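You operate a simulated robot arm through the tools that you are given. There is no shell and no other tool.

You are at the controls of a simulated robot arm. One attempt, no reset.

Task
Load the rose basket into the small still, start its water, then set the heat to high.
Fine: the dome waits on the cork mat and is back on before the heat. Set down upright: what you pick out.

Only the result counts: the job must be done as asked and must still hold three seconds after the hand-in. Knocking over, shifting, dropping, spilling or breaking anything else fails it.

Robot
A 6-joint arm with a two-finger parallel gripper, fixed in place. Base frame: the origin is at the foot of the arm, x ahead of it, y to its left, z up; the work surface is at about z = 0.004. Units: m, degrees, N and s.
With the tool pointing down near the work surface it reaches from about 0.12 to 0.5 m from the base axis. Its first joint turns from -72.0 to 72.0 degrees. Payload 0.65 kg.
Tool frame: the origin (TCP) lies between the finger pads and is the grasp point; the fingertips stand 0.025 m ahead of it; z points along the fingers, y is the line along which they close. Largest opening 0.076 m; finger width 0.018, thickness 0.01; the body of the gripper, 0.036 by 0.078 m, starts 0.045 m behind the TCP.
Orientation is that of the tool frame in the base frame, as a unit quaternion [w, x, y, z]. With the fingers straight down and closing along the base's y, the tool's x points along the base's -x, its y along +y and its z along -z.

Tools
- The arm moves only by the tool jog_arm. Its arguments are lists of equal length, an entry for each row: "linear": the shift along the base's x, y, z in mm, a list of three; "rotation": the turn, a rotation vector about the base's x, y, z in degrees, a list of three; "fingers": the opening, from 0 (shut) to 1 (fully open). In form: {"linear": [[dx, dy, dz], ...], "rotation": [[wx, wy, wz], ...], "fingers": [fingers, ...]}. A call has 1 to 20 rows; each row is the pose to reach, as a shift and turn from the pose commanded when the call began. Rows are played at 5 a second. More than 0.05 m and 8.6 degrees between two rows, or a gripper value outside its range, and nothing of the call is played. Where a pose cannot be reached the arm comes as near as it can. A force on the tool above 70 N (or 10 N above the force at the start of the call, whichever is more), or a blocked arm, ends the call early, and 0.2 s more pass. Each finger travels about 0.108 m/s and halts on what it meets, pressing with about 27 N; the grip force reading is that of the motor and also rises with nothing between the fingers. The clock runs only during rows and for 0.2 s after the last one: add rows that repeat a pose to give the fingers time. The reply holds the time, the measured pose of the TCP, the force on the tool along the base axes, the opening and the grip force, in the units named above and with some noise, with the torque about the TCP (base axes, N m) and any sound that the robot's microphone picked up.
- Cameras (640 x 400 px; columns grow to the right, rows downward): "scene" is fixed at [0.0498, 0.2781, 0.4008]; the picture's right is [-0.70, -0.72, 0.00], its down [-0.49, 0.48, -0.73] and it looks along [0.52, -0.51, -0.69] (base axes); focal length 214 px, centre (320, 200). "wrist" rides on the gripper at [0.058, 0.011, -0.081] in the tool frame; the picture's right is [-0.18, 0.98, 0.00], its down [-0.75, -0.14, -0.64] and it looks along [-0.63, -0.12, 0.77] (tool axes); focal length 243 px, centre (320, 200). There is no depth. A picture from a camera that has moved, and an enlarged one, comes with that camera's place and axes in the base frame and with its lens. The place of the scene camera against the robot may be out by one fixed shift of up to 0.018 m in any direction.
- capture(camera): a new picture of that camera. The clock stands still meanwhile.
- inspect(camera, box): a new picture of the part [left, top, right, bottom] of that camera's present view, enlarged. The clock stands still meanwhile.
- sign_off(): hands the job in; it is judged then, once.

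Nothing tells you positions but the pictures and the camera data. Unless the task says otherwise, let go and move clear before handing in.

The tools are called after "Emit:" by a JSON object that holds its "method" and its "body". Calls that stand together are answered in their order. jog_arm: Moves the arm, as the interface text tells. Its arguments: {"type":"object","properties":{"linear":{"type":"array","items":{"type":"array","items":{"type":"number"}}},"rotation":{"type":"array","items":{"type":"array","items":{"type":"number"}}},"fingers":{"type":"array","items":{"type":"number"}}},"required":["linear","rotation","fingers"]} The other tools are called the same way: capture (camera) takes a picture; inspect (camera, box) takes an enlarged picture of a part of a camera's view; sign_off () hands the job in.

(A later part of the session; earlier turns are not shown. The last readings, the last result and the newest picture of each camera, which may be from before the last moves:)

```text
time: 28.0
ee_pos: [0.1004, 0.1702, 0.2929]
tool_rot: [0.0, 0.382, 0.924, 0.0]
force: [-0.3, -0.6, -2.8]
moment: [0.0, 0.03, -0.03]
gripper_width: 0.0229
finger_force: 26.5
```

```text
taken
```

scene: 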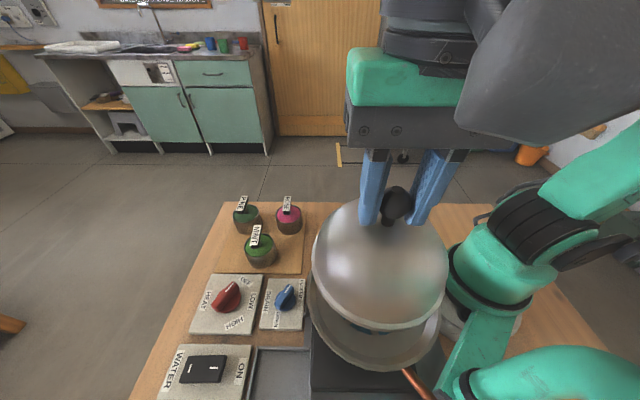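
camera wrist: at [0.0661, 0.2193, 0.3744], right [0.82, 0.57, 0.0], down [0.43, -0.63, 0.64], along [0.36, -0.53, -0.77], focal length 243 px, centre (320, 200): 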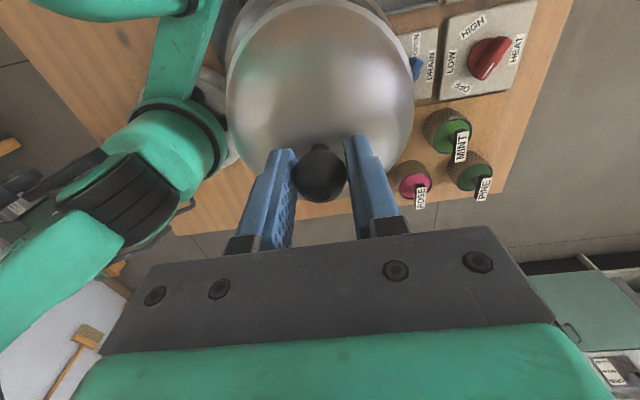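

The dome is well clear, with a 2.7 N load and the ball steady in the grip. I'll carry it smoothly over to above the cork mat centre (0.201, 0.060).

Emit:
{"method": "jog_arm", "body": {"linear": [[0.8, -0.8, 0], [3.1, -3.3, 0], [6.8, -7.4, 0], [11.9, -12.9, 0], [18.1, -19.7, 0], [25.4, -27.6, 0], [33.4, -36.3, 0], [41.9, -45.6, 0], [50.8, -55.2, 0], [59.6, -64.7, 0], [68.1, -74.0, 0], [76.1, -82.7, 0], [83.4, -90.6, 0], [89.6, -97.4, 0], [94.7, -102.9, 0], [98.4, -107.0, 0], [100.7, -109.5, 0], [101.5, -110.3, 0], [101.5, -110.3, 0]], "rotation": [[0, 0, 0], [0, 0, 0], [0, 0, 0], [0, 0, 0], [0, 0, 0], [0, 0, 0], [0, 0, 0], [0, 0, 0], [0, 0, 0], [0, 0, 0], [0, 0, 0], [0, 0, 0], [0, 0, 0], [0, 0, 0], [0, 0, 0], [0, 0, 0], [0, 0, 0], [0, 0, 0], [0, 0, 0]], "fingers": [0, 0, 0, 0, 0, 0, 0, 0, 0, 0, 0, 0, 0, 0, 0, 0, 0, 0, 0]}}

Emit:
{"method": "capture", "body": {"camera": "wrist"}}

Emit:
{"method": "capture", "body": {"camera": "scene"}}

```text
time: 32.0
ee_pos: [0.2007, 0.0612, 0.2946]
tool_rot: [0.0, 0.381, 0.924, 0.001]
force: [-0.4, -0.2, -2.1]
moment: [-0.03, 0.02, -0.02]
gripper_width: 0.0234
finger_force: 26.8
```

```text
taken
camera wrist: at [0.1681, 0.1098, 0.3743], right [0.82, 0.57, 0.0], down [0.43, -0.63, 0.64], along [0.36, -0.53, -0.77], focal length 243 px, centre (320, 200)
```

wrist: 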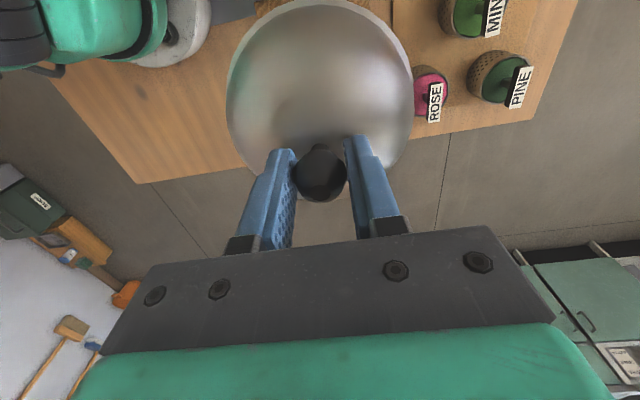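

```text
taken
```

scene: 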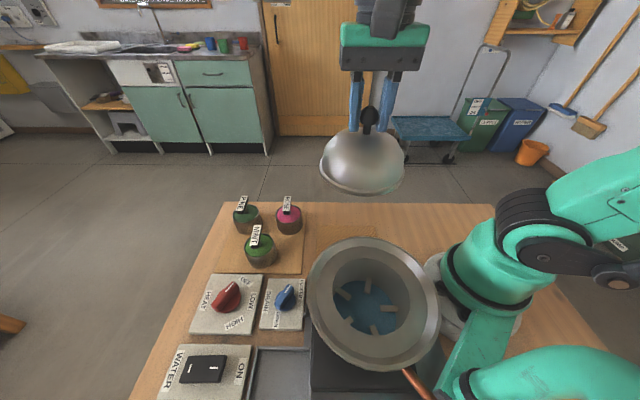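

The dome hangs level over the mat, and the open pot is visible. I'll look inside the pot and check the dome rim.

Emit:
{"method": "inspect", "body": {"camera": "scene", "box": [300, 225, 450, 375]}}

Emit:
{"method": "inspect", "body": {"camera": "scene", "box": [290, 90, 440, 240]}}

```text
2.67 times, centred on (375, 300) of scene
camera zoom: at [0.0498, 0.2781, 0.4008], right [-0.7, -0.72, 0.0], down [-0.49, 0.48, -0.73], along [0.52, -0.51, -0.69], focal length 572 px, centre (173, -67)
```

zoom: 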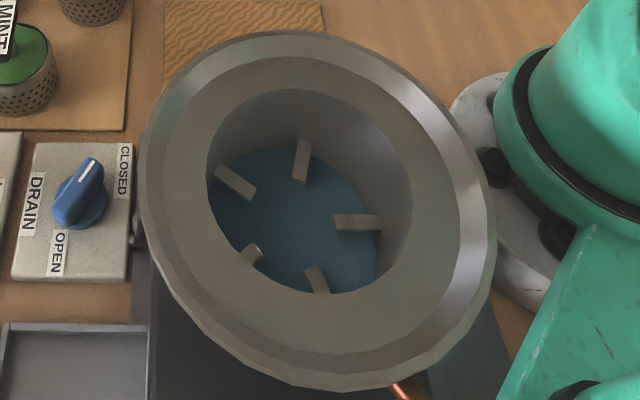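

```text
2.67 times, centred on (365, 165) of scene
camera zoom: at [0.0498, 0.2781, 0.4008], right [-0.7, -0.72, 0.0], down [-0.49, 0.48, -0.73], along [0.52, -0.51, -0.69], focal length 572 px, centre (200, 293)
```

zoom: 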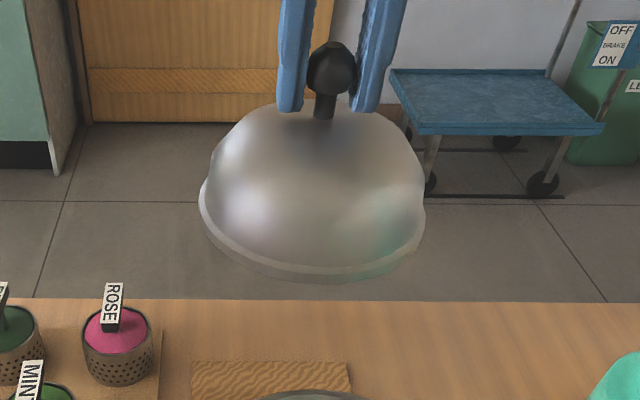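

The pot holds only water and five support lugs, so nothing needs removing. Placed as I am, the camera housing could come close to the pot flange, so I'll turn the wrist to yaw -90° (camera over open bench) before lowering.

Emit:
{"method": "jog_arm", "body": {"linear": [[0, 0, 0], [0, 0, 0], [0, 0, 0], [0, 0, 0], [0, 0, 0], [0, 0, 0], [0, 0, 0], [0, 0, 0], [0, 0, 0], [0, 0, 0], [0, 0, 0], [0, 0, 0], [0, 0, 0], [0, 0, 0]], "rotation": [[0, 0, -1], [0, 0, -3], [0, 0, -6], [0, 0, -10], [0, 0, -15], [0, 0, -20], [0, 0, -25], [0, 0, -30], [0, 0, -35], [0, 0, -39], [0, 0, -42], [0, 0, -44], [0, 0, -45], [0, 0, -45]], "fingers": [0, 0, 0, 0, 0, 0, 0, 0, 0, 0, 0, 0, 0, 0]}}

Emit:
{"method": "capture", "body": {"camera": "wrist"}}

Emit:
{"method": "capture", "body": {"camera": "scene"}}

```text
time: 35.0
ee_pos: [0.2026, 0.06, 0.2938]
tool_rot: [0.0, 0.707, 0.708, 0.0]
force: [-0.3, -0.5, -2.6]
moment: [0.02, 0.0, -0.02]
gripper_width: 0.0233
finger_force: 26.7
```

```text
taken
camera wrist: at [0.2122, 0.1187, 0.3749], right [0.98, -0.18, 0.0], down [-0.14, -0.75, 0.64], along [-0.12, -0.63, -0.77], focal length 243 px, centre (320, 200)
```

wrist: 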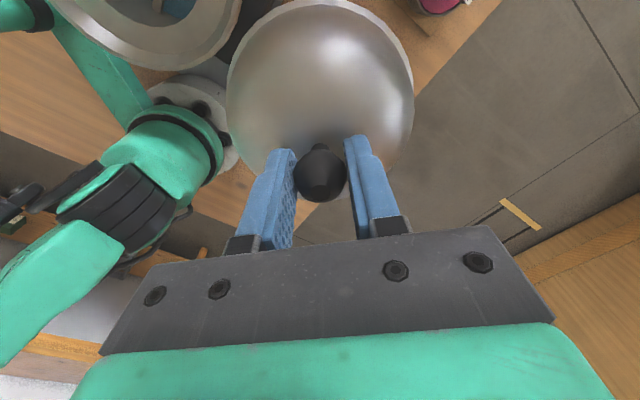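

```text
taken
```

scene: 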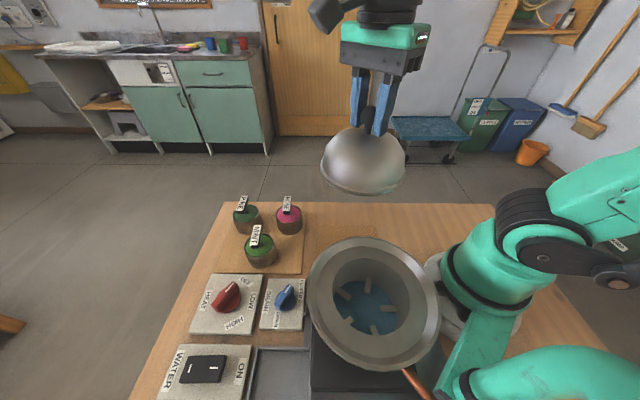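

Orientation is set and the dome hangs level. Lowering smoothly to about 20 mm above the mat.

Emit:
{"method": "jog_arm", "body": {"linear": [[0, 0, -1.4], [0, 0, -5.5], [0, 0, -12.2], [0, 0, -21.3], [0, 0, -32.5], [0, 0, -45.5], [0, 0, -59.9], [0, 0, -75.2], [0, 0, -91], [0, 0, -106.8], [0, 0, -122.1], [0, 0, -136.5], [0, 0, -149.5], [0, 0, -160.7], [0, 0, -169.8], [0, 0, -176.5], [0, 0, -180.6], [0, 0, -182], [0, 0, -182]], "rotation": [[0, 0, 0], [0, 0, 0], [0, 0, 0], [0, 0, 0], [0, 0, 0], [0, 0, 0], [0, 0, 0], [0, 0, 0], [0, 0, 0], [0, 0, 0], [0, 0, 0], [0, 0, 0], [0, 0, 0], [0, 0, 0], [0, 0, 0], [0, 0, 0], [0, 0, 0], [0, 0, 0], [0, 0, 0]], "fingers": [0, 0, 0, 0, 0, 0, 0, 0, 0, 0, 0, 0, 0, 0, 0, 0, 0, 0, 0]}}

Emit:
{"method": "capture", "body": {"camera": "wrist"}}

Emit:
{"method": "capture", "body": {"camera": "scene"}}

```text
time: 39.0
ee_pos: [0.2025, 0.0595, 0.1109]
tool_rot: [0.001, 0.706, 0.708, 0.0]
force: [0.5, -0.4, -2.5]
moment: [0.03, 0.0, -0.03]
gripper_width: 0.0229
finger_force: 27.5
```

```text
taken
camera wrist: at [0.212, 0.1188, 0.1919], right [0.98, -0.18, 0.0], down [-0.14, -0.75, 0.64], along [-0.12, -0.63, -0.77], focal length 243 px, centre (320, 200)
```

wrist: 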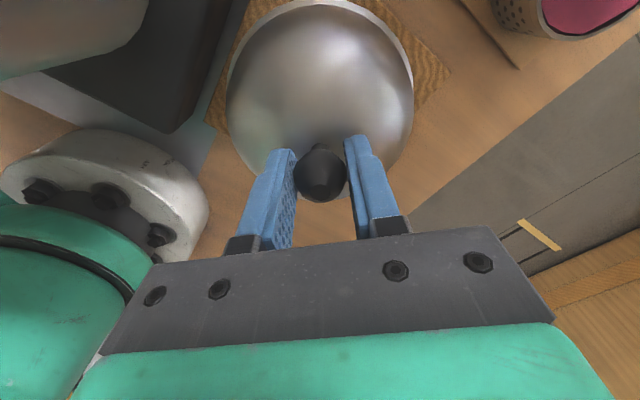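

```text
taken
```

scene: 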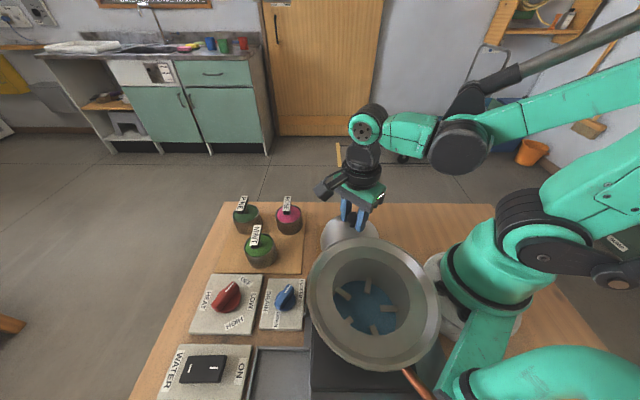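

The dome is centred over the mat. I'll lower in small steps and watch the force for touchdown.

Emit:
{"method": "jog_arm", "body": {"linear": [[0, 0, -1], [0, 0, -3], [0, 0, -5], [0, 0, -7], [0, 0, -9], [0, 0, -11], [0, 0, -12], [0, 0, -13], [0, 0, -14], [0, 0, -15], [0, 0, -15]], "rotation": [[0, 0, 0], [0, 0, 0], [0, 0, 0], [0, 0, 0], [0, 0, 0], [0, 0, 0], [0, 0, 0], [0, 0, 0], [0, 0, 0], [0, 0, 0], [0, 0, 0]], "fingers": [0, 0, 0, 0, 0, 0, 0, 0, 0, 0, 0]}}

```text
time: 41.4
ee_pos: [0.201, 0.0606, 0.0956]
tool_rot: [0.001, 0.706, 0.708, 0.001]
force: [-0.8, 0.1, -2.2]
moment: [0.01, -0.01, 0.05]
gripper_width: 0.0228
finger_force: 27.2
```

Still carrying the full weight at TCP z=0.0956. Continuing down 1 mm at a time.

Emit:
{"method": "jog_arm", "body": {"linear": [[0, 0, -1], [0, 0, -2], [0, 0, -3], [0, 0, -4], [0, 0, -4]], "rotation": [[0, 0, 0], [0, 0, 0], [0, 0, 0], [0, 0, 0], [0, 0, 0]], "fingers": [0, 0, 0, 0, 0]}}

```text
time: 42.6
ee_pos: [0.2015, 0.0609, 0.0914]
tool_rot: [0.0, 0.706, 0.708, 0.001]
force: [0.6, -0.1, -2.7]
moment: [0.0, 0.02, -0.03]
gripper_width: 0.0229
finger_force: 26.8
```

Emit:
{"method": "jog_arm", "body": {"linear": [[0, 0, -1], [0, 0, -2], [0, 0, -3], [0, 0, -3]], "rotation": [[0, 0, 0], [0, 0, 0], [0, 0, 0], [0, 0, 0]], "fingers": [0, 0, 0, 0]}}

Emit:
{"method": "inspect", "body": {"camera": "wrist", "box": [180, 0, 460, 200]}}

```text
time: 43.6
ee_pos: [0.2008, 0.0605, 0.0894]
tool_rot: [0.0, 0.707, 0.707, 0.0]
force: [-0.1, -0.3, -1.9]
moment: [0.01, -0.02, -0.03]
gripper_width: 0.0233
finger_force: 26.9
```

```text
2.00 times, centred on (320, 100) of wrist
camera zoom: at [0.2114, 0.119, 0.1701], right [0.98, -0.18, 0.0], down [-0.14, -0.75, 0.64], along [-0.12, -0.63, -0.77], focal length 485 px, centre (320, 400)
```

zoom: 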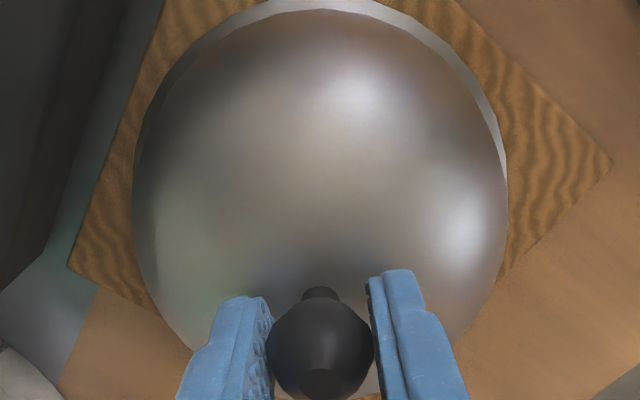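

Getting close; -1.9 N could be the beginning of contact. Another couple of millimetres.

Emit:
{"method": "jog_arm", "body": {"linear": [[0, 0, -0.7], [0, 0, -1.4], [0, 0, -2], [0, 0, -2]], "rotation": [[0, 0, 0], [0, 0, 0], [0, 0, 0], [0, 0, 0]], "fingers": [0, 0, 0, 0]}}

```text
time: 44.6
ee_pos: [0.202, 0.0593, 0.0874]
tool_rot: [0.0, 0.707, 0.708, 0.0]
force: [-0.1, 0.3, -1.8]
moment: [-0.03, -0.02, 0.04]
gripper_width: 0.023
finger_force: 26.8
```

Emit:
{"method": "jog_arm", "body": {"linear": [[0, 0, -0.7], [0, 0, -1.4], [0, 0, -2], [0, 0, -2]], "rotation": [[0, 0, 0], [0, 0, 0], [0, 0, 0], [0, 0, 0]], "fingers": [0, 0, 0, 0]}}

```text
time: 45.6
ee_pos: [0.2014, 0.0598, 0.0845]
tool_rot: [0.0, 0.707, 0.708, 0.0]
force: [-4.0, 6.3, 15.6]
moment: [0.26, 0.12, 0.0]
gripper_width: 0.023
finger_force: 27.3
```

Touchdown: the mat now pushes back with about 15 N. I'll ease up about 1.5 mm to relieve the pressure before releasing.

Emit:
{"method": "jog_arm", "body": {"linear": [[0, 0, 0.7], [0, 0, 1.2], [0, 0, 1.2]], "rotation": [[0, 0, 0], [0, 0, 0], [0, 0, 0]], "fingers": [0, 0, 0]}}

```text
time: 46.4
ee_pos: [0.2013, 0.0611, 0.0864]
tool_rot: [0.001, 0.706, 0.708, 0.0]
force: [0.5, -0.9, -2.7]
moment: [0.01, -0.01, 0.0]
gripper_width: 0.0233
finger_force: 26.8
```

It's just barely lifted again. Down a fraction, then release.

Emit:
{"method": "jog_arm", "body": {"linear": [[0, 0, -0.5], [0, 0, -0.8], [0, 0, -0.8]], "rotation": [[0, 0, 0], [0, 0, 0], [0, 0, 0]], "fingers": [0, 0, 0]}}

```text
time: 47.2
ee_pos: [0.2, 0.0595, 0.0866]
tool_rot: [0.0, 0.707, 0.708, 0.0]
force: [0.0, -1.2, -1.9]
moment: [0.0, 0.02, -0.01]
gripper_width: 0.0233
finger_force: 27.0
```

Within about half a millimetre of the mat. Releasing gently and rising clear.

Emit:
{"method": "jog_arm", "body": {"linear": [[0, 0, -0.3], [0, 0, -0.3], [0, 0, -0.3], [0, 0, -0.3], [0, 0, 10], [0, 0, 30], [0, 0, 60], [0, 0, 100], [0, 0, 140], [0, 0, 140]], "rotation": [[0, 0, 0], [0, 0, 0], [0, 0, 0], [0, 0, 0], [0, 0, 0], [0, 0, 0], [0, 0, 0], [0, 0, 0], [0, 0, 0], [0, 0, 0]], "fingers": [0.35, 0.6, 1, 1, 1, 1, 1, 1, 1, 1]}}

Emit:
{"method": "capture", "body": {"camera": "wrist"}}

Emit:
{"method": "capture", "body": {"camera": "scene"}}

```text
time: 49.4
ee_pos: [0.2001, 0.06, 0.2285]
tool_rot: [0.0, 0.707, 0.708, 0.001]
force: [-0.1, 0.8, -0.1]
moment: [0.01, -0.01, 0.0]
gripper_width: 0.0761
finger_force: 0.0
```

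```text
taken
camera wrist: at [0.2102, 0.1189, 0.3082], right [0.98, -0.18, 0.0], down [-0.14, -0.75, 0.64], along [-0.12, -0.63, -0.77], focal length 243 px, centre (320, 200)
```

wrist: 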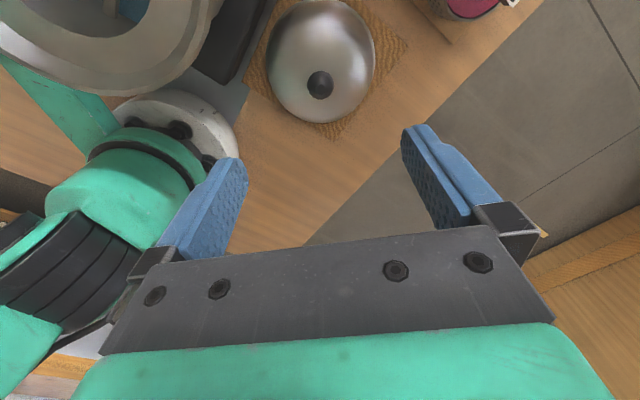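

```text
taken
```

scene: 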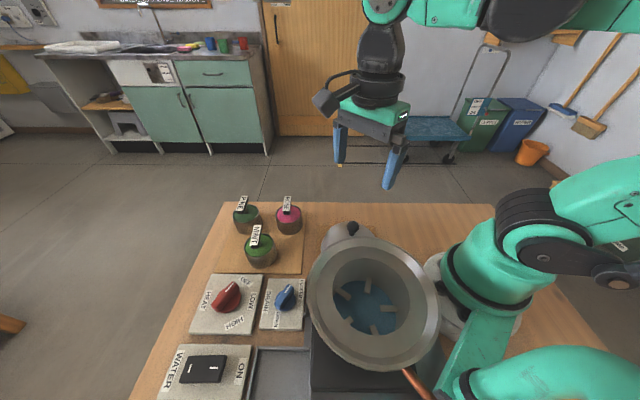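

The dome rests on the cork mat. Next I'll go above the rose basket with yaw -45° for the pick.

Emit:
{"method": "jog_arm", "body": {"linear": [[20, 7, 0], [45, 15, 0], [70, 23, 0], [95, 31, 0], [120, 39, 0], [137, 46, -20], [137, 46, -55], [137, 46, -80], [137, 46, -80]], "rotation": [[0, 0, 7.5], [0, 0, 15], [0, 0, 22.5], [0, 0, 30], [0, 0, 37.5], [0, 0, 45], [0, 0, 45], [0, 0, 45], [0, 0, 45]], "fingers": [1, 1, 1, 1, 1, 1, 1, 1, 1]}}

Emit:
{"method": "capture", "body": {"camera": "wrist"}}

Emit:
{"method": "inspect", "body": {"camera": "scene", "box": [220, 180, 400, 290]}}

```text
time: 51.4
ee_pos: [0.337, 0.1049, 0.1463]
tool_rot: [0.0, 0.382, 0.924, 0.0]
force: [-0.2, 0.1, -0.2]
moment: [0.02, 0.0, 0.02]
gripper_width: 0.0759
finger_force: 0.0
```

```text
taken
camera wrist: at [0.3036, 0.1544, 0.227], right [0.82, 0.57, 0.0], down [0.43, -0.63, 0.64], along [0.36, -0.53, -0.77], focal length 243 px, centre (320, 200)
```

wrist: 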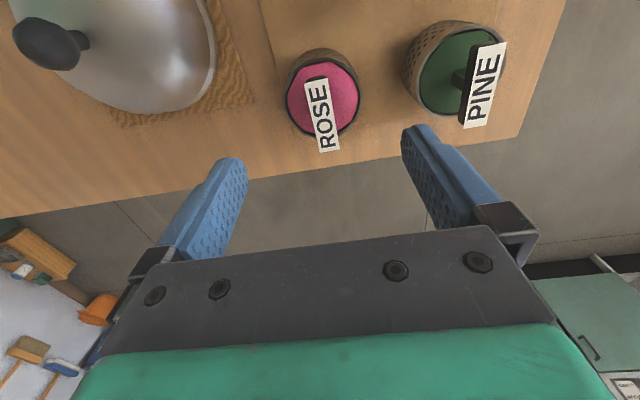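

```text
3.56 times, centred on (310, 235) of scene
camera zoom: at [0.0498, 0.2781, 0.4008], right [-0.7, -0.72, 0.0], down [-0.49, 0.48, -0.73], along [0.52, -0.51, -0.69], focal length 763 px, centre (356, 76)
```

zoom: 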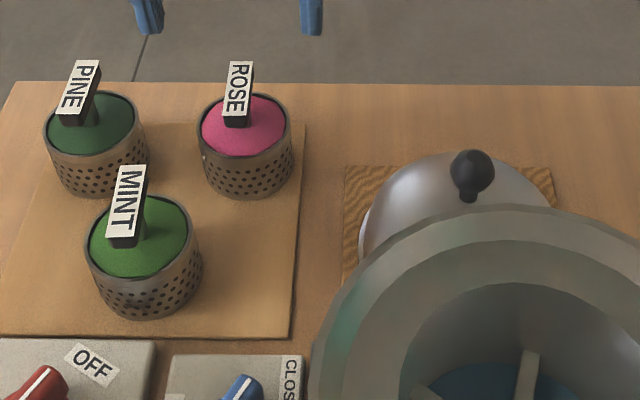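

Label centre re-measured at (0.337, 0.107, 0.073). Lowering with a small correction so the bar lies between the pads.

Emit:
{"method": "jog_arm", "body": {"linear": [[0.3, 1.4, -20], [0.3, 1.4, -40], [0.3, 1.4, -55], [0.3, 1.4, -66], [0.3, 1.4, -74], [0.3, 1.4, -74]], "rotation": [[0, 0, 0], [0, 0, 0], [0, 0, 0], [0, 0, 0], [0, 0, 0], [0, 0, 0]], "fingers": [0.8, 0.8, 0.8, 0.8, 0.8, 0.8]}}

Emit:
{"method": "capture", "body": {"camera": "wrist"}}

Emit:
{"method": "inspect", "body": {"camera": "scene", "box": [220, 180, 400, 290]}}

```text
time: 52.8
ee_pos: [0.3373, 0.1073, 0.0726]
tool_rot: [0.0, 0.381, 0.924, 0.0]
force: [-0.1, 0.0, 0.0]
moment: [0.0, -0.02, -0.02]
gripper_width: 0.0611
finger_force: 0.1
```

```text
taken
camera wrist: at [0.3026, 0.1568, 0.1523], right [0.82, 0.57, 0.0], down [0.43, -0.63, 0.64], along [0.36, -0.53, -0.77], focal length 243 px, centre (320, 200)
```

wrist: 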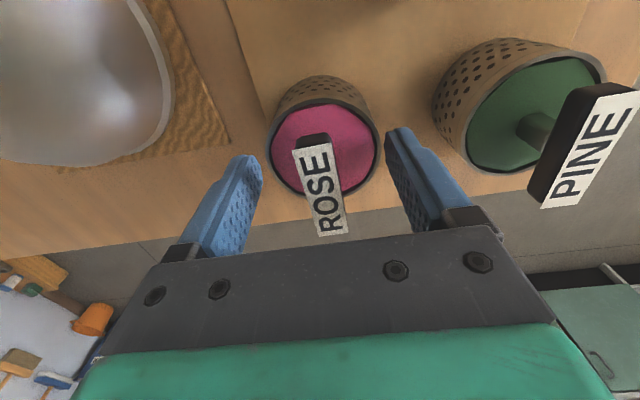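

```text
3.56 times, centred on (310, 235) of scene
camera zoom: at [0.0498, 0.2781, 0.4008], right [-0.7, -0.72, 0.0], down [-0.49, 0.48, -0.73], along [0.52, -0.51, -0.69], focal length 763 px, centre (356, 76)
```

zoom: 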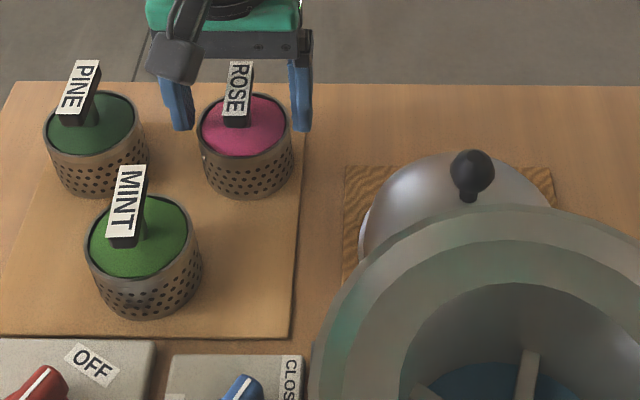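

The ROSE bar sits midway between the pads and aligned. Lowering 2 mm, closing, and lifting gently a few millimetres.

Emit:
{"method": "jog_arm", "body": {"linear": [[0, 0, -2], [0, 0, -2], [0, 0, -2], [0, 0, -2], [0, 0, -2], [0, 0, -1], [0, 0, 1], [0, 0, 3], [0, 0, 5], [0, 0, 5]], "rotation": [[0, 0, 0], [0, 0, 0], [0, 0, 0], [0, 0, 0], [0, 0, 0], [0, 0, 0], [0, 0, 0], [0, 0, 0], [0, 0, 0], [0, 0, 0]], "fingers": [0.6, 0.4, 0.2, 0, 0, 0, 0, 0, 0, 0]}}

Emit:
{"method": "capture", "body": {"camera": "wrist"}}

Emit:
{"method": "inspect", "body": {"camera": "scene", "box": [220, 180, 400, 290]}}

```text
time: 55.0
ee_pos: [0.3385, 0.1074, 0.0765]
tool_rot: [0.0, 0.382, 0.924, 0.0]
force: [0.5, 0.7, -1.1]
moment: [0.01, -0.01, 0.0]
gripper_width: 0.0136
finger_force: 26.7
```

```text
taken
camera wrist: at [0.3046, 0.1577, 0.1572], right [0.82, 0.57, 0.0], down [0.43, -0.63, 0.64], along [0.36, -0.53, -0.77], focal length 243 px, centre (320, 200)
```

wrist: 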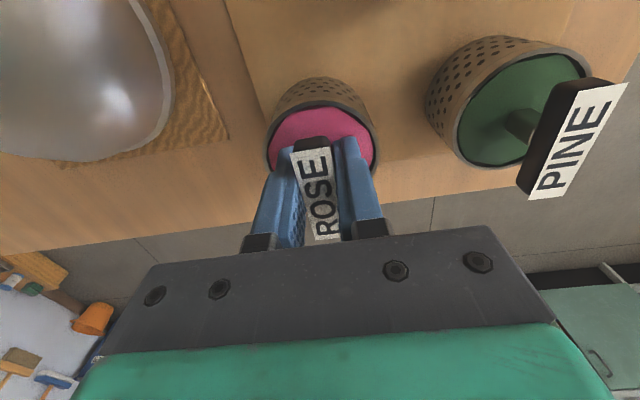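

```text
3.56 times, centred on (310, 235) of scene
camera zoom: at [0.0498, 0.2781, 0.4008], right [-0.7, -0.72, 0.0], down [-0.49, 0.48, -0.73], along [0.52, -0.51, -0.69], focal length 763 px, centre (356, 76)
```

zoom: 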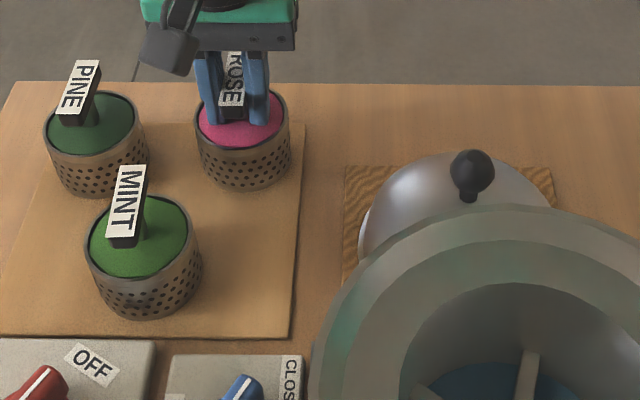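

The rose basket is lifted and upright (about 1.1 N). The lugs' centre works out at about (0.094, 0.167) with lug tops near z≈0.094. I'll raise it smoothly to travel height.

Emit:
{"method": "jog_arm", "body": {"linear": [[0, 0, 1.5], [0, 0, 5.9], [0, 0, 13], [0, 0, 22.7], [0, 0, 34.6], [0, 0, 48.5], [0, 0, 63.8], [0, 0, 80.2], [0, 0, 97], [0, 0, 113.8], [0, 0, 130.2], [0, 0, 145.5], [0, 0, 159.4], [0, 0, 171.3], [0, 0, 181], [0, 0, 188.1], [0, 0, 192.5], [0, 0, 194], [0, 0, 194]], "rotation": [[0, 0, 0], [0, 0, 0], [0, 0, 0], [0, 0, 0], [0, 0, 0], [0, 0, 0], [0, 0, 0], [0, 0, 0], [0, 0, 0], [0, 0, 0], [0, 0, 0], [0, 0, 0], [0, 0, 0], [0, 0, 0], [0, 0, 0], [0, 0, 0], [0, 0, 0], [0, 0, 0], [0, 0, 0]], "fingers": [0, 0, 0, 0, 0, 0, 0, 0, 0, 0, 0, 0, 0, 0, 0, 0, 0, 0, 0]}}

Emit:
{"method": "capture", "body": {"camera": "wrist"}}

Emit:
{"method": "capture", "body": {"camera": "scene"}}

```text
time: 59.0
ee_pos: [0.3391, 0.1077, 0.2714]
tool_rot: [0.0, 0.382, 0.924, -0.001]
force: [0.4, 0.0, -1.0]
moment: [0.02, 0.01, 0.01]
gripper_width: 0.0135
finger_force: 27.1
```

```text
taken
camera wrist: at [0.3053, 0.1569, 0.3524], right [0.82, 0.57, 0.0], down [0.43, -0.63, 0.64], along [0.36, -0.53, -0.77], focal length 243 px, centre (320, 200)
```

wrist: 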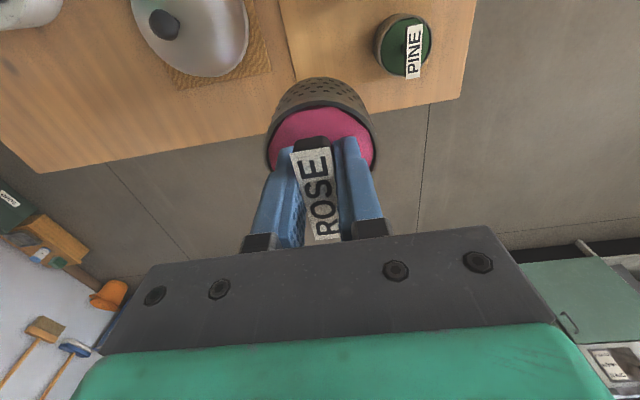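

```text
taken
```

scene: 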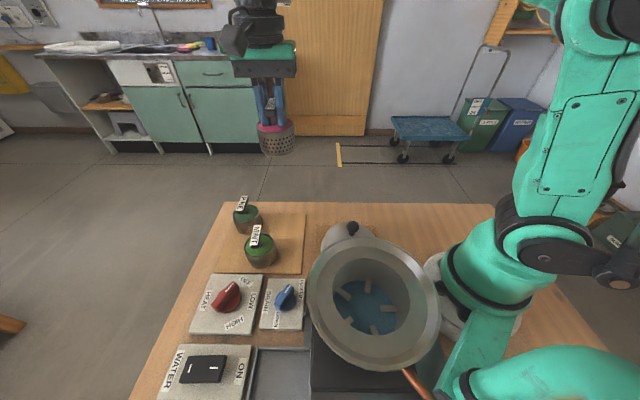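

The basket hangs straight. Carrying it smoothly to above the pot at the travel height.

Emit:
{"method": "jog_arm", "body": {"linear": [[-1.9, 0.5, 0], [-7.4, 1.8, 0], [-16.4, 4, 0], [-28.6, 6.9, 0], [-43.7, 10.6, 0], [-61.1, 14.8, 0], [-80.4, 19.5, 0], [-101, 24.5, 0], [-122.3, 29.7, 0], [-143.5, 34.8, 0], [-164.1, 39.8, 0], [-183.4, 44.5, 0], [-200.8, 48.7, 0], [-215.9, 52.4, 0], [-228.1, 55.3, 0], [-237.1, 57.5, 0], [-242.6, 58.9, 0], [-244.5, 59.3, 0], [-244.5, 59.3, 0]], "rotation": [[0, 0, 0], [0, 0, 0], [0, 0, 0], [0, 0, 0], [0, 0, 0], [0, 0, 0], [0, 0, 0], [0, 0, 0], [0, 0, 0], [0, 0, 0], [0, 0, 0], [0, 0, 0], [0, 0, 0], [0, 0, 0], [0, 0, 0], [0, 0, 0], [0, 0, 0], [0, 0, 0], [0, 0, 0]], "fingers": [0, 0, 0, 0, 0, 0, 0, 0, 0, 0, 0, 0, 0, 0, 0, 0, 0, 0, 0]}}

Emit:
{"method": "capture", "body": {"camera": "wrist"}}

Emit:
{"method": "capture", "body": {"camera": "scene"}}

```text
time: 63.0
ee_pos: [0.0934, 0.1674, 0.2695]
tool_rot: [0.0, 0.382, 0.924, 0.0]
force: [-0.5, 0.1, -1.5]
moment: [0.03, 0.01, -0.01]
gripper_width: 0.0135
finger_force: 27.0
```

```text
taken
camera wrist: at [0.0598, 0.2169, 0.3504], right [0.82, 0.57, 0.0], down [0.43, -0.63, 0.64], along [0.36, -0.53, -0.77], focal length 243 px, centre (320, 200)
```

wrist: 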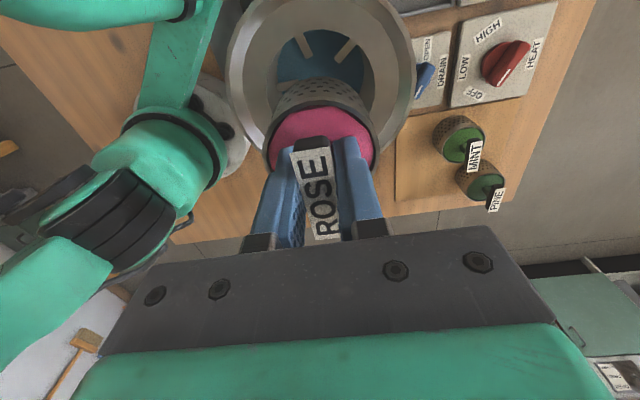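

```text
taken
```

scene: 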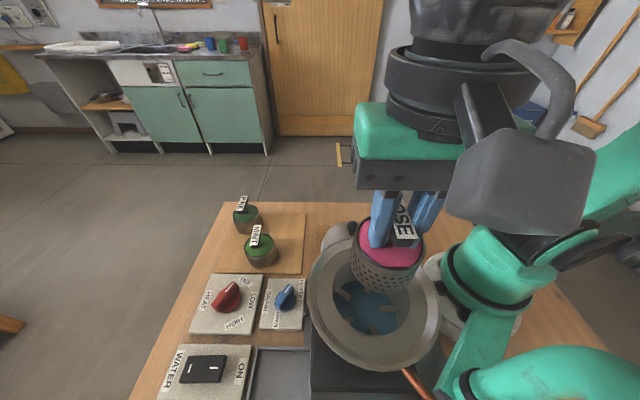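

The basket is laterally centred on the pot in this view. I'll zoom to check the fore-aft alignment against the opening.

Emit:
{"method": "inspect", "body": {"camera": "wrist", "box": [210, 0, 430, 170]}}

Emit:
{"method": "inspect", "body": {"camera": "scene", "box": [300, 200, 450, 375]}}

```text
2.35 times, centred on (320, 85) of wrist
camera zoom: at [0.0598, 0.2169, 0.3504], right [0.82, 0.57, 0.0], down [0.43, -0.63, 0.64], along [0.36, -0.53, -0.77], focal length 571 px, centre (320, 471)
```

zoom: 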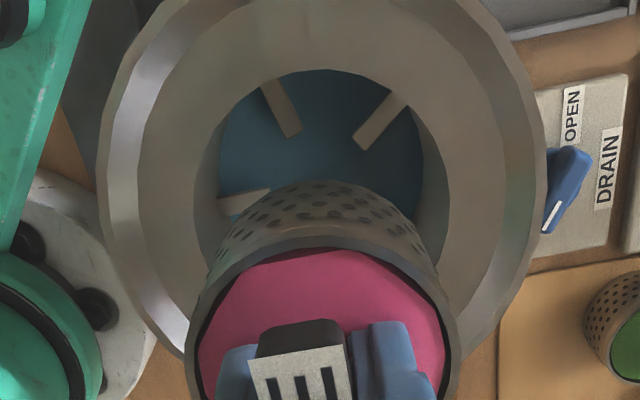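

```text
2.29 times, centred on (375, 288) of scene
camera zoom: at [0.0498, 0.2781, 0.4008], right [-0.7, -0.72, 0.0], down [-0.49, 0.48, -0.73], along [0.52, -0.51, -0.69], focal length 490 px, centre (194, 0)
```

zoom: 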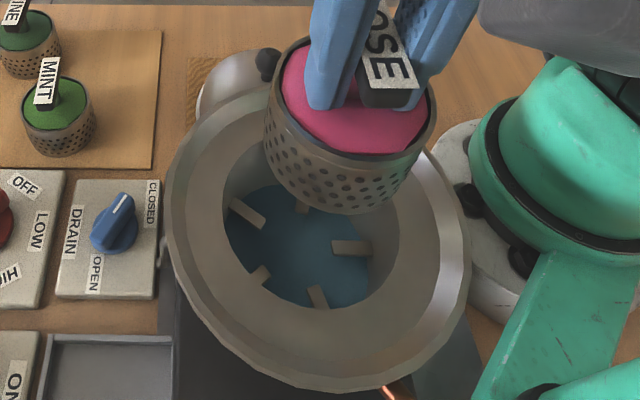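

The opening centre measures about (0.0947, 0.1665); the basket is within 2 mm. I'll correct that and lower the basket to just above the lugs.

Emit:
{"method": "jog_arm", "body": {"linear": [[0.7, -0.3, -1], [1.5, -0.7, -5], [1.5, -0.7, -11], [1.5, -0.7, -18], [1.5, -0.7, -26], [1.5, -0.7, -34], [1.5, -0.7, -42], [1.5, -0.7, -50], [1.5, -0.7, -58], [1.5, -0.7, -66], [1.5, -0.7, -74], [1.5, -0.7, -81], [1.5, -0.7, -87], [1.5, -0.7, -91], [1.5, -0.7, -94], [1.5, -0.7, -95], [1.5, -0.7, -95]], "rotation": [[0, 0, 0], [0, 0, 0], [0, 0, 0], [0, 0, 0], [0, 0, 0], [0, 0, 0], [0, 0, 0], [0, 0, 0], [0, 0, 0], [0, 0, 0], [0, 0, 0], [0, 0, 0], [0, 0, 0], [0, 0, 0], [0, 0, 0], [0, 0, 0], [0, 0, 0]], "fingers": [0, 0, 0, 0, 0, 0, 0, 0, 0, 0, 0, 0, 0, 0, 0, 0, 0]}}

Emit:
{"method": "capture", "body": {"camera": "wrist"}}

Emit:
{"method": "capture", "body": {"camera": "scene"}}

```text
time: 66.6
ee_pos: [0.096, 0.1662, 0.176]
tool_rot: [0.001, 0.382, 0.924, 0.0]
force: [0.4, -0.5, -1.0]
moment: [-0.04, 0.01, 0.01]
gripper_width: 0.0135
finger_force: 26.5
```

```text
taken
camera wrist: at [0.0615, 0.2147, 0.2562], right [0.82, 0.57, 0.0], down [0.43, -0.63, 0.64], along [0.36, -0.53, -0.77], focal length 243 px, centre (320, 200)
```

wrist: 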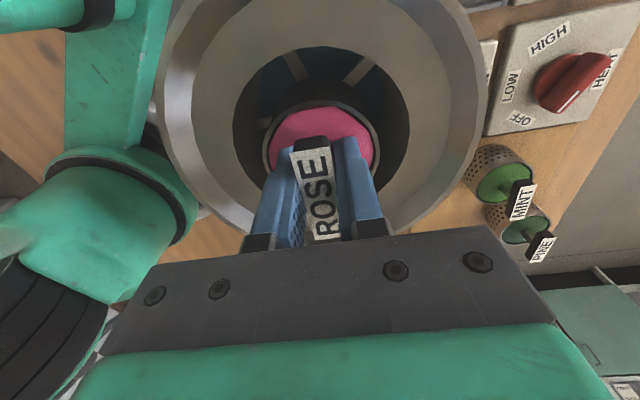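

```text
taken
```

scene: 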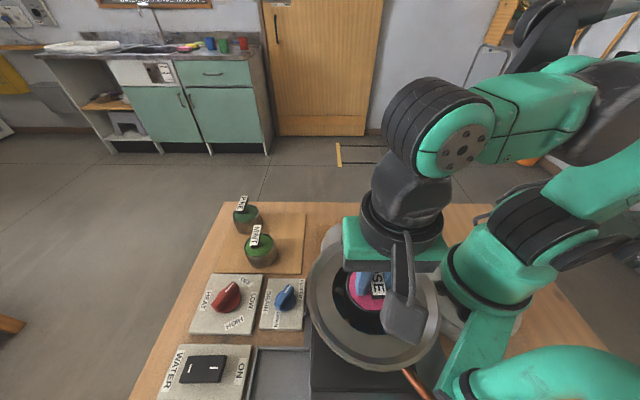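

The basket is inside the opening and centred. Lowering in small steps until it rests on the lugs.

Emit:
{"method": "jog_arm", "body": {"linear": [[0, 0, -2], [0, 0, -4], [0, 0, -6], [0, 0, -8], [0, 0, -10], [0, 0, -11], [0, 0, -12], [0, 0, -12]], "rotation": [[0, 0, 0], [0, 0, 0], [0, 0, 0], [0, 0, 0], [0, 0, 0], [0, 0, 0], [0, 0, 0], [0, 0, 0]], "fingers": [0, 0, 0, 0, 0, 0, 0, 0]}}

```text
time: 68.4
ee_pos: [0.0943, 0.165, 0.1643]
tool_rot: [0.0, 0.382, 0.924, 0.0]
force: [-0.4, 0.0, -1.1]
moment: [0.0, -0.01, 0.05]
gripper_width: 0.0137
finger_force: 26.9
```

Emit:
{"method": "jog_arm", "body": {"linear": [[0, 0, -1], [0, 0, -2], [0, 0, -3], [0, 0, -4], [0, 0, -4]], "rotation": [[0, 0, 0], [0, 0, 0], [0, 0, 0], [0, 0, 0], [0, 0, 0]], "fingers": [0, 0, 0, 0, 0]}}

```text
time: 69.6
ee_pos: [0.0949, 0.1666, 0.1602]
tool_rot: [0.001, 0.382, 0.924, 0.001]
force: [0.7, -6.0, 25.6]
moment: [-0.03, -0.05, -0.01]
gripper_width: 0.0133
finger_force: 27.2
```

Contact at TCP z≈0.160 (predicted 0.157), pressing a bit hard. Easing up 1.5 mm and checking.

Emit:
{"method": "jog_arm", "body": {"linear": [[0, 0, 0.7], [0, 0, 1.3], [0, 0, 1.3]], "rotation": [[0, 0, 0], [0, 0, 0], [0, 0, 0]], "fingers": [0, 0, 0]}}

Emit:
{"method": "capture", "body": {"camera": "wrist"}}

Emit:
{"method": "inspect", "body": {"camera": "scene", "box": [300, 220, 460, 375]}}

```text
time: 70.4
ee_pos: [0.0944, 0.1657, 0.1595]
tool_rot: [0.001, 0.381, 0.924, 0.001]
force: [-0.4, -0.4, -1.5]
moment: [0.03, 0.01, -0.02]
gripper_width: 0.0134
finger_force: 26.3
```

```text
taken
camera wrist: at [0.0608, 0.2155, 0.2412], right [0.82, 0.57, 0.0], down [0.43, -0.63, 0.64], along [0.36, -0.53, -0.77], focal length 243 px, centre (320, 200)
```

wrist: 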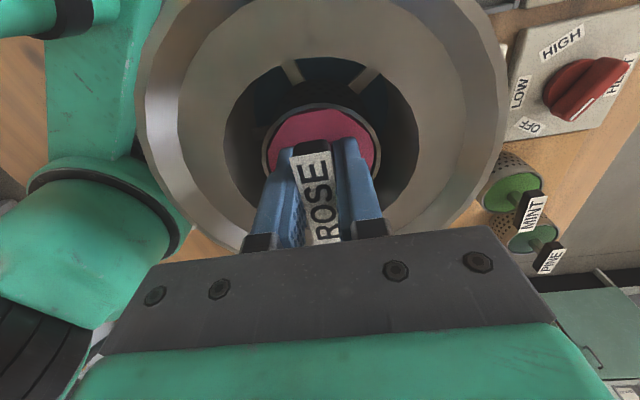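

```text
2.58 times, centred on (380, 298) of scene
camera zoom: at [0.0498, 0.2781, 0.4008], right [-0.7, -0.72, 0.0], down [-0.49, 0.48, -0.73], along [0.52, -0.51, -0.69], focal length 554 px, centre (165, -52)
```

zoom: 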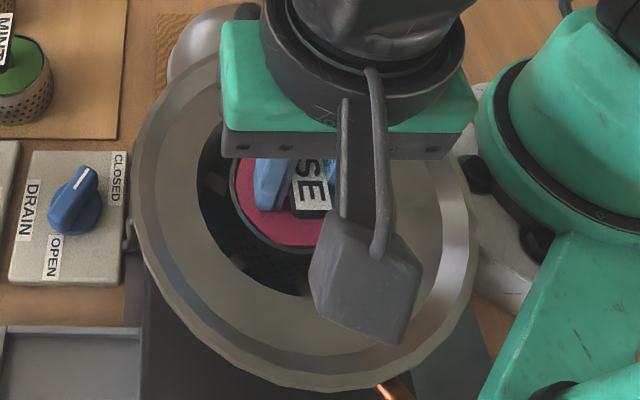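

Basket is just off the lugs again. Dropping ~0.8 mm to seat it, then opening partly and rising.

Emit:
{"method": "jog_arm", "body": {"linear": [[0, 0, -0.5], [0, 0, -0.9], [0, 0, -0.9]], "rotation": [[0, 0, 0], [0, 0, 0], [0, 0, 0]], "fingers": [0, 0, 0]}}

```text
time: 71.2
ee_pos: [0.0936, 0.1646, 0.1601]
tool_rot: [0.001, 0.381, 0.924, 0.001]
force: [-2.6, 5.2, 15.6]
moment: [0.06, 0.07, -0.01]
gripper_width: 0.0133
finger_force: 27.0
```

Seated on the lugs (contact force). Releasing now with a partial opening and rising.

Emit:
{"method": "jog_arm", "body": {"linear": [[0, 0, 0.4], [0, 0, 0.4], [0, 0, 0.4], [0, 0, 0.4], [0, 0, 0.4], [0, 0, 10], [0, 0, 25], [0, 0, 50], [0, 0, 80], [0, 0, 115], [0, 0, 115]], "rotation": [[0, 0, 0], [0, 0, 0], [0, 0, 0], [0, 0, 0], [0, 0, 0], [0, 0, 0], [0, 0, 0], [0, 0, 0], [0, 0, 0], [0, 0, 0], [0, 0, 0]], "fingers": [0, 0.22, 0.3, 0.45, 0.45, 0.45, 0.45, 0.45, 0.45, 0.45, 0.45]}}

Emit:
{"method": "capture", "body": {"camera": "wrist"}}

Emit:
{"method": "capture", "body": {"camera": "scene"}}

```text
time: 73.6
ee_pos: [0.0916, 0.1682, 0.2766]
tool_rot: [0.0, 0.382, 0.924, 0.0]
force: [0.5, 0.3, -0.5]
moment: [0.02, -0.01, 0.0]
gripper_width: 0.0342
finger_force: 0.0
```

```text
taken
camera wrist: at [0.0583, 0.2171, 0.3567], right [0.82, 0.57, 0.0], down [0.43, -0.63, 0.64], along [0.36, -0.53, -0.77], focal length 243 px, centre (320, 200)
```

wrist: 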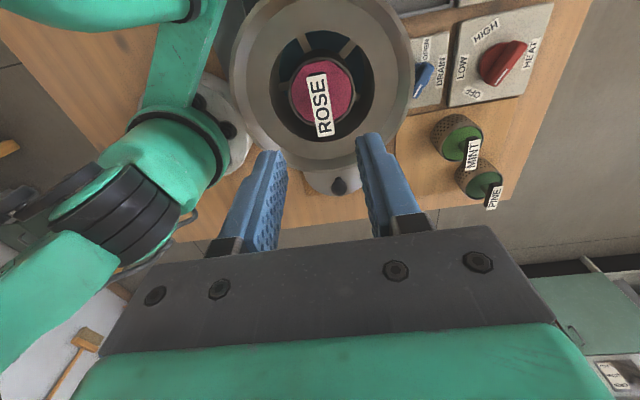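

```text
taken
```

scene: 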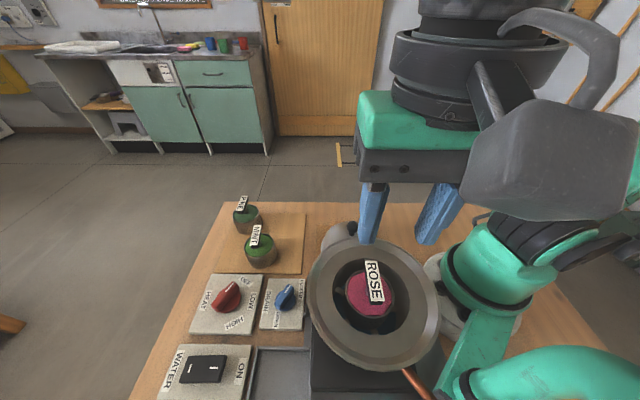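

Emit:
{"method": "inspect", "body": {"camera": "wrist", "box": [220, 0, 420, 170]}}

Emit:
{"method": "inspect", "body": {"camera": "scene", "box": [300, 225, 450, 375]}}

```text
2.35 times, centred on (320, 85) of wrist
camera zoom: at [0.0583, 0.2171, 0.3567], right [0.82, 0.57, 0.0], down [0.43, -0.63, 0.64], along [0.36, -0.53, -0.77], focal length 571 px, centre (320, 471)
```

zoom: 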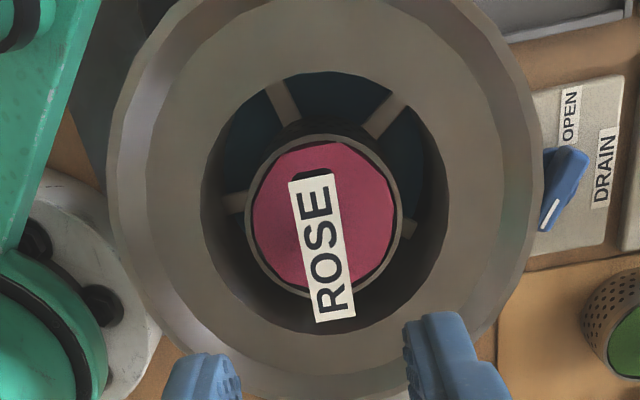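

```text
2.67 times, centred on (375, 300) of scene
camera zoom: at [0.0498, 0.2781, 0.4008], right [-0.7, -0.72, 0.0], down [-0.49, 0.48, -0.73], along [0.52, -0.51, -0.69], focal length 572 px, centre (173, -67)
```

zoom: 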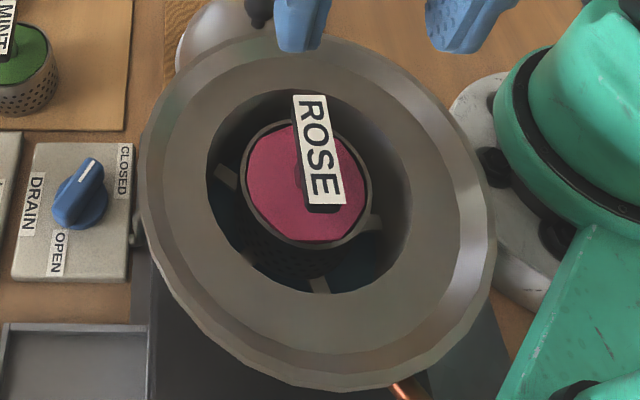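

The rose basket sits upright on the lugs, well centred. Next I'll go back for the dome on the mat with yaw -90°.

Emit:
{"method": "jog_arm", "body": {"linear": [[9, -9, 10], [27, -27, 10], [45, -45, 10], [63, -63, 10], [81, -81, 10], [99, -99, 0], [109, -108, -40], [109, -108, -80], [109, -108, -115], [109, -108, -115]], "rotation": [[0, 0, -7.5], [0, 0, -15], [0, 0, -22.5], [0, 0, -30], [0, 0, -37.5], [0, 0, -45], [0, 0, -45], [0, 0, -45], [0, 0, -45], [0, 0, -45]], "fingers": [0.6, 0.8, 1, 1, 1, 1, 1, 1, 1, 1]}}

Emit:
{"method": "capture", "body": {"camera": "wrist"}}

```text
time: 75.8
ee_pos: [0.2054, 0.0565, 0.158]
tool_rot: [0.0, 0.707, 0.707, 0.0]
force: [-0.7, -0.1, 0.3]
moment: [0.04, 0.0, -0.02]
gripper_width: 0.0762
finger_force: 0.1
```

```text
taken
camera wrist: at [0.2163, 0.115, 0.2386], right [0.98, -0.18, 0.0], down [-0.14, -0.75, 0.64], along [-0.12, -0.63, -0.77], focal length 243 px, centre (320, 200)
```

wrist: 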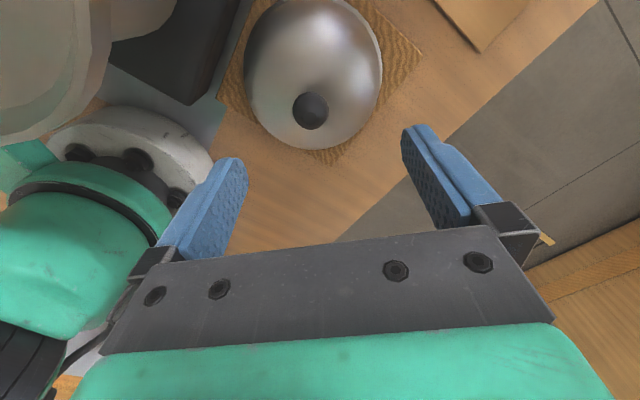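

The knob is at (0.1997, 0.060, 0.080). Correcting by a few millimetres and lowering to the same grip height as before.

Emit:
{"method": "jog_arm", "body": {"linear": [[-3, 1.5, -10], [-5.5, 3, -25], [-5.5, 3, -40], [-5.5, 3, -55], [-5.5, 3, -65], [-5.5, 3, -71], [-5.5, 3, -71]], "rotation": [[0, 0, 0], [0, 0, 0], [0, 0, 0], [0, 0, 0], [0, 0, 0], [0, 0, 0], [0, 0, 0]], "fingers": [1, 1, 1, 1, 1, 1, 1]}}

Emit:
{"method": "capture", "body": {"camera": "wrist"}}

```text
time: 77.4
ee_pos: [0.1991, 0.0631, 0.0899]
tool_rot: [0.0, 0.706, 0.708, 0.0]
force: [0.0, 0.9, 0.0]
moment: [-0.03, -0.04, -0.02]
gripper_width: 0.0759
finger_force: 0.1
```

```text
taken
camera wrist: at [0.2095, 0.1214, 0.1702], right [0.98, -0.18, 0.0], down [-0.14, -0.75, 0.64], along [-0.12, -0.63, -0.77], focal length 243 px, centre (320, 200)
```

wrist: 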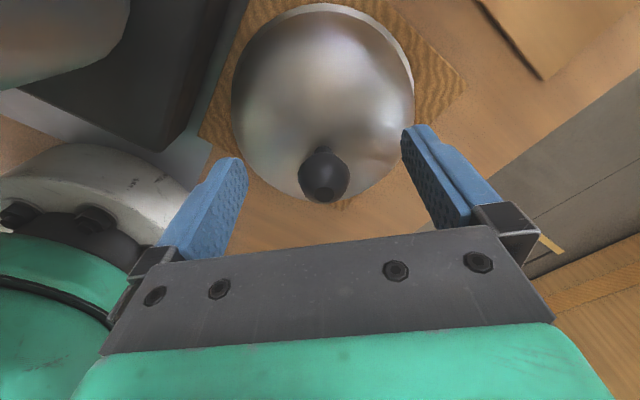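

Need a small correction of about 2–3 mm. Applying it, then closing and lifting very gently.

Emit:
{"method": "jog_arm", "body": {"linear": [[0.9, -2, -1.5], [0.9, -2, -3], [0.9, -2, -3]], "rotation": [[0, 0, 0], [0, 0, 0], [0, 0, 0]], "fingers": [1, 1, 1]}}

Emit:
{"method": "capture", "body": {"camera": "wrist"}}

```text
time: 78.2
ee_pos: [0.1995, 0.0588, 0.0861]
tool_rot: [0.0, 0.706, 0.708, 0.0]
force: [-0.7, 1.2, 0.4]
moment: [-0.02, -0.02, -0.01]
gripper_width: 0.0761
finger_force: 0.0
```

```text
taken
camera wrist: at [0.2105, 0.1179, 0.1674], right [0.98, -0.18, 0.0], down [-0.14, -0.75, 0.64], along [-0.12, -0.63, -0.77], focal length 243 px, centre (320, 200)
```

wrist: 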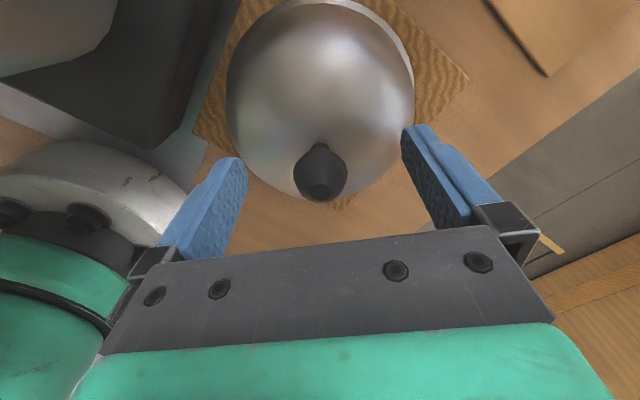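

The ball is centred at the same place as in the earlier good grip. Closing and lifting slowly.

Emit:
{"method": "jog_arm", "body": {"linear": [[0, 0, 0], [0, 0, 0], [0, 0, 0], [0, 0, 0], [0, 0, 0], [0, 0, 0.5], [0, 0, 1], [0, 0, 2], [0, 0, 3], [0, 0, 5], [0, 0, 7], [0, 0, 9], [0, 0, 10], [0, 0, 10]], "rotation": [[0, 0, 0], [0, 0, 0], [0, 0, 0], [0, 0, 0], [0, 0, 0], [0, 0, 0], [0, 0, 0], [0, 0, 0], [0, 0, 0], [0, 0, 0], [0, 0, 0], [0, 0, 0], [0, 0, 0], [0, 0, 0]], "fingers": [0.6, 0.4, 0.2, 0, 0, 0, 0, 0, 0, 0, 0, 0, 0, 0]}}

Emit:
{"method": "capture", "body": {"camera": "wrist"}}

```text
time: 81.2
ee_pos: [0.1998, 0.0582, 0.0959]
tool_rot: [0.0, 0.706, 0.708, 0.0]
force: [-0.1, 0.0, -2.3]
moment: [0.0, 0.05, 0.03]
gripper_width: 0.0229
finger_force: 26.6
```

```text
taken
camera wrist: at [0.2097, 0.1173, 0.1767], right [0.98, -0.18, 0.0], down [-0.14, -0.75, 0.64], along [-0.12, -0.63, -0.77], focal length 243 px, centre (320, 200)
```

wrist: 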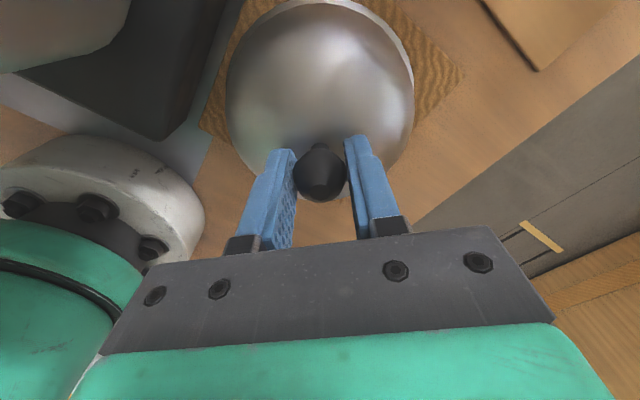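

Dome lifted cleanly. Raising it smoothly to travel height.

Emit:
{"method": "jog_arm", "body": {"linear": [[0, 0, 1.6], [0, 0, 6.2], [0, 0, 13.7], [0, 0, 23.9], [0, 0, 36.4], [0, 0, 51], [0, 0, 67.1], [0, 0, 84.3], [0, 0, 102], [0, 0, 119.7], [0, 0, 136.9], [0, 0, 153], [0, 0, 167.6], [0, 0, 180.1], [0, 0, 190.3], [0, 0, 197.8], [0, 0, 202.4], [0, 0, 204], [0, 0, 204]], "rotation": [[0, 0, 0], [0, 0, 0], [0, 0, 0], [0, 0, 0], [0, 0, 0], [0, 0, 0], [0, 0, 0], [0, 0, 0], [0, 0, 0], [0, 0, 0], [0, 0, 0], [0, 0, 0], [0, 0, 0], [0, 0, 0], [0, 0, 0], [0, 0, 0], [0, 0, 0], [0, 0, 0], [0, 0, 0]], "fingers": [0, 0, 0, 0, 0, 0, 0, 0, 0, 0, 0, 0, 0, 0, 0, 0, 0, 0, 0]}}

Emit:
{"method": "capture", "body": {"camera": "wrist"}}

```text
time: 85.2
ee_pos: [0.1998, 0.0598, 0.2996]
tool_rot: [0.0, 0.706, 0.708, 0.0]
force: [-0.1, -0.1, -2.1]
moment: [0.0, 0.01, -0.01]
gripper_width: 0.0231
finger_force: 26.8
```

```text
taken
camera wrist: at [0.2099, 0.1182, 0.3805], right [0.98, -0.18, 0.0], down [-0.14, -0.75, 0.64], along [-0.12, -0.63, -0.77], focal length 243 px, centre (320, 200)
```

wrist: 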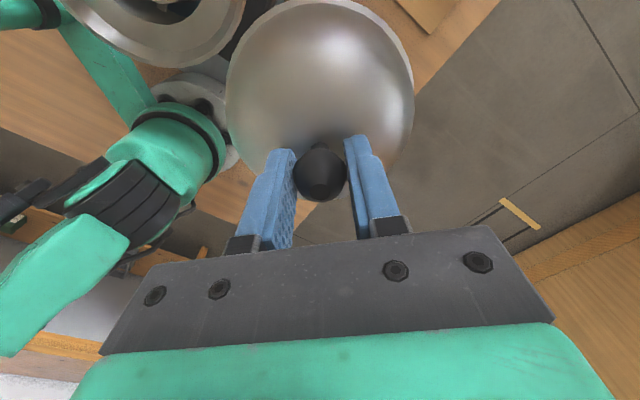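

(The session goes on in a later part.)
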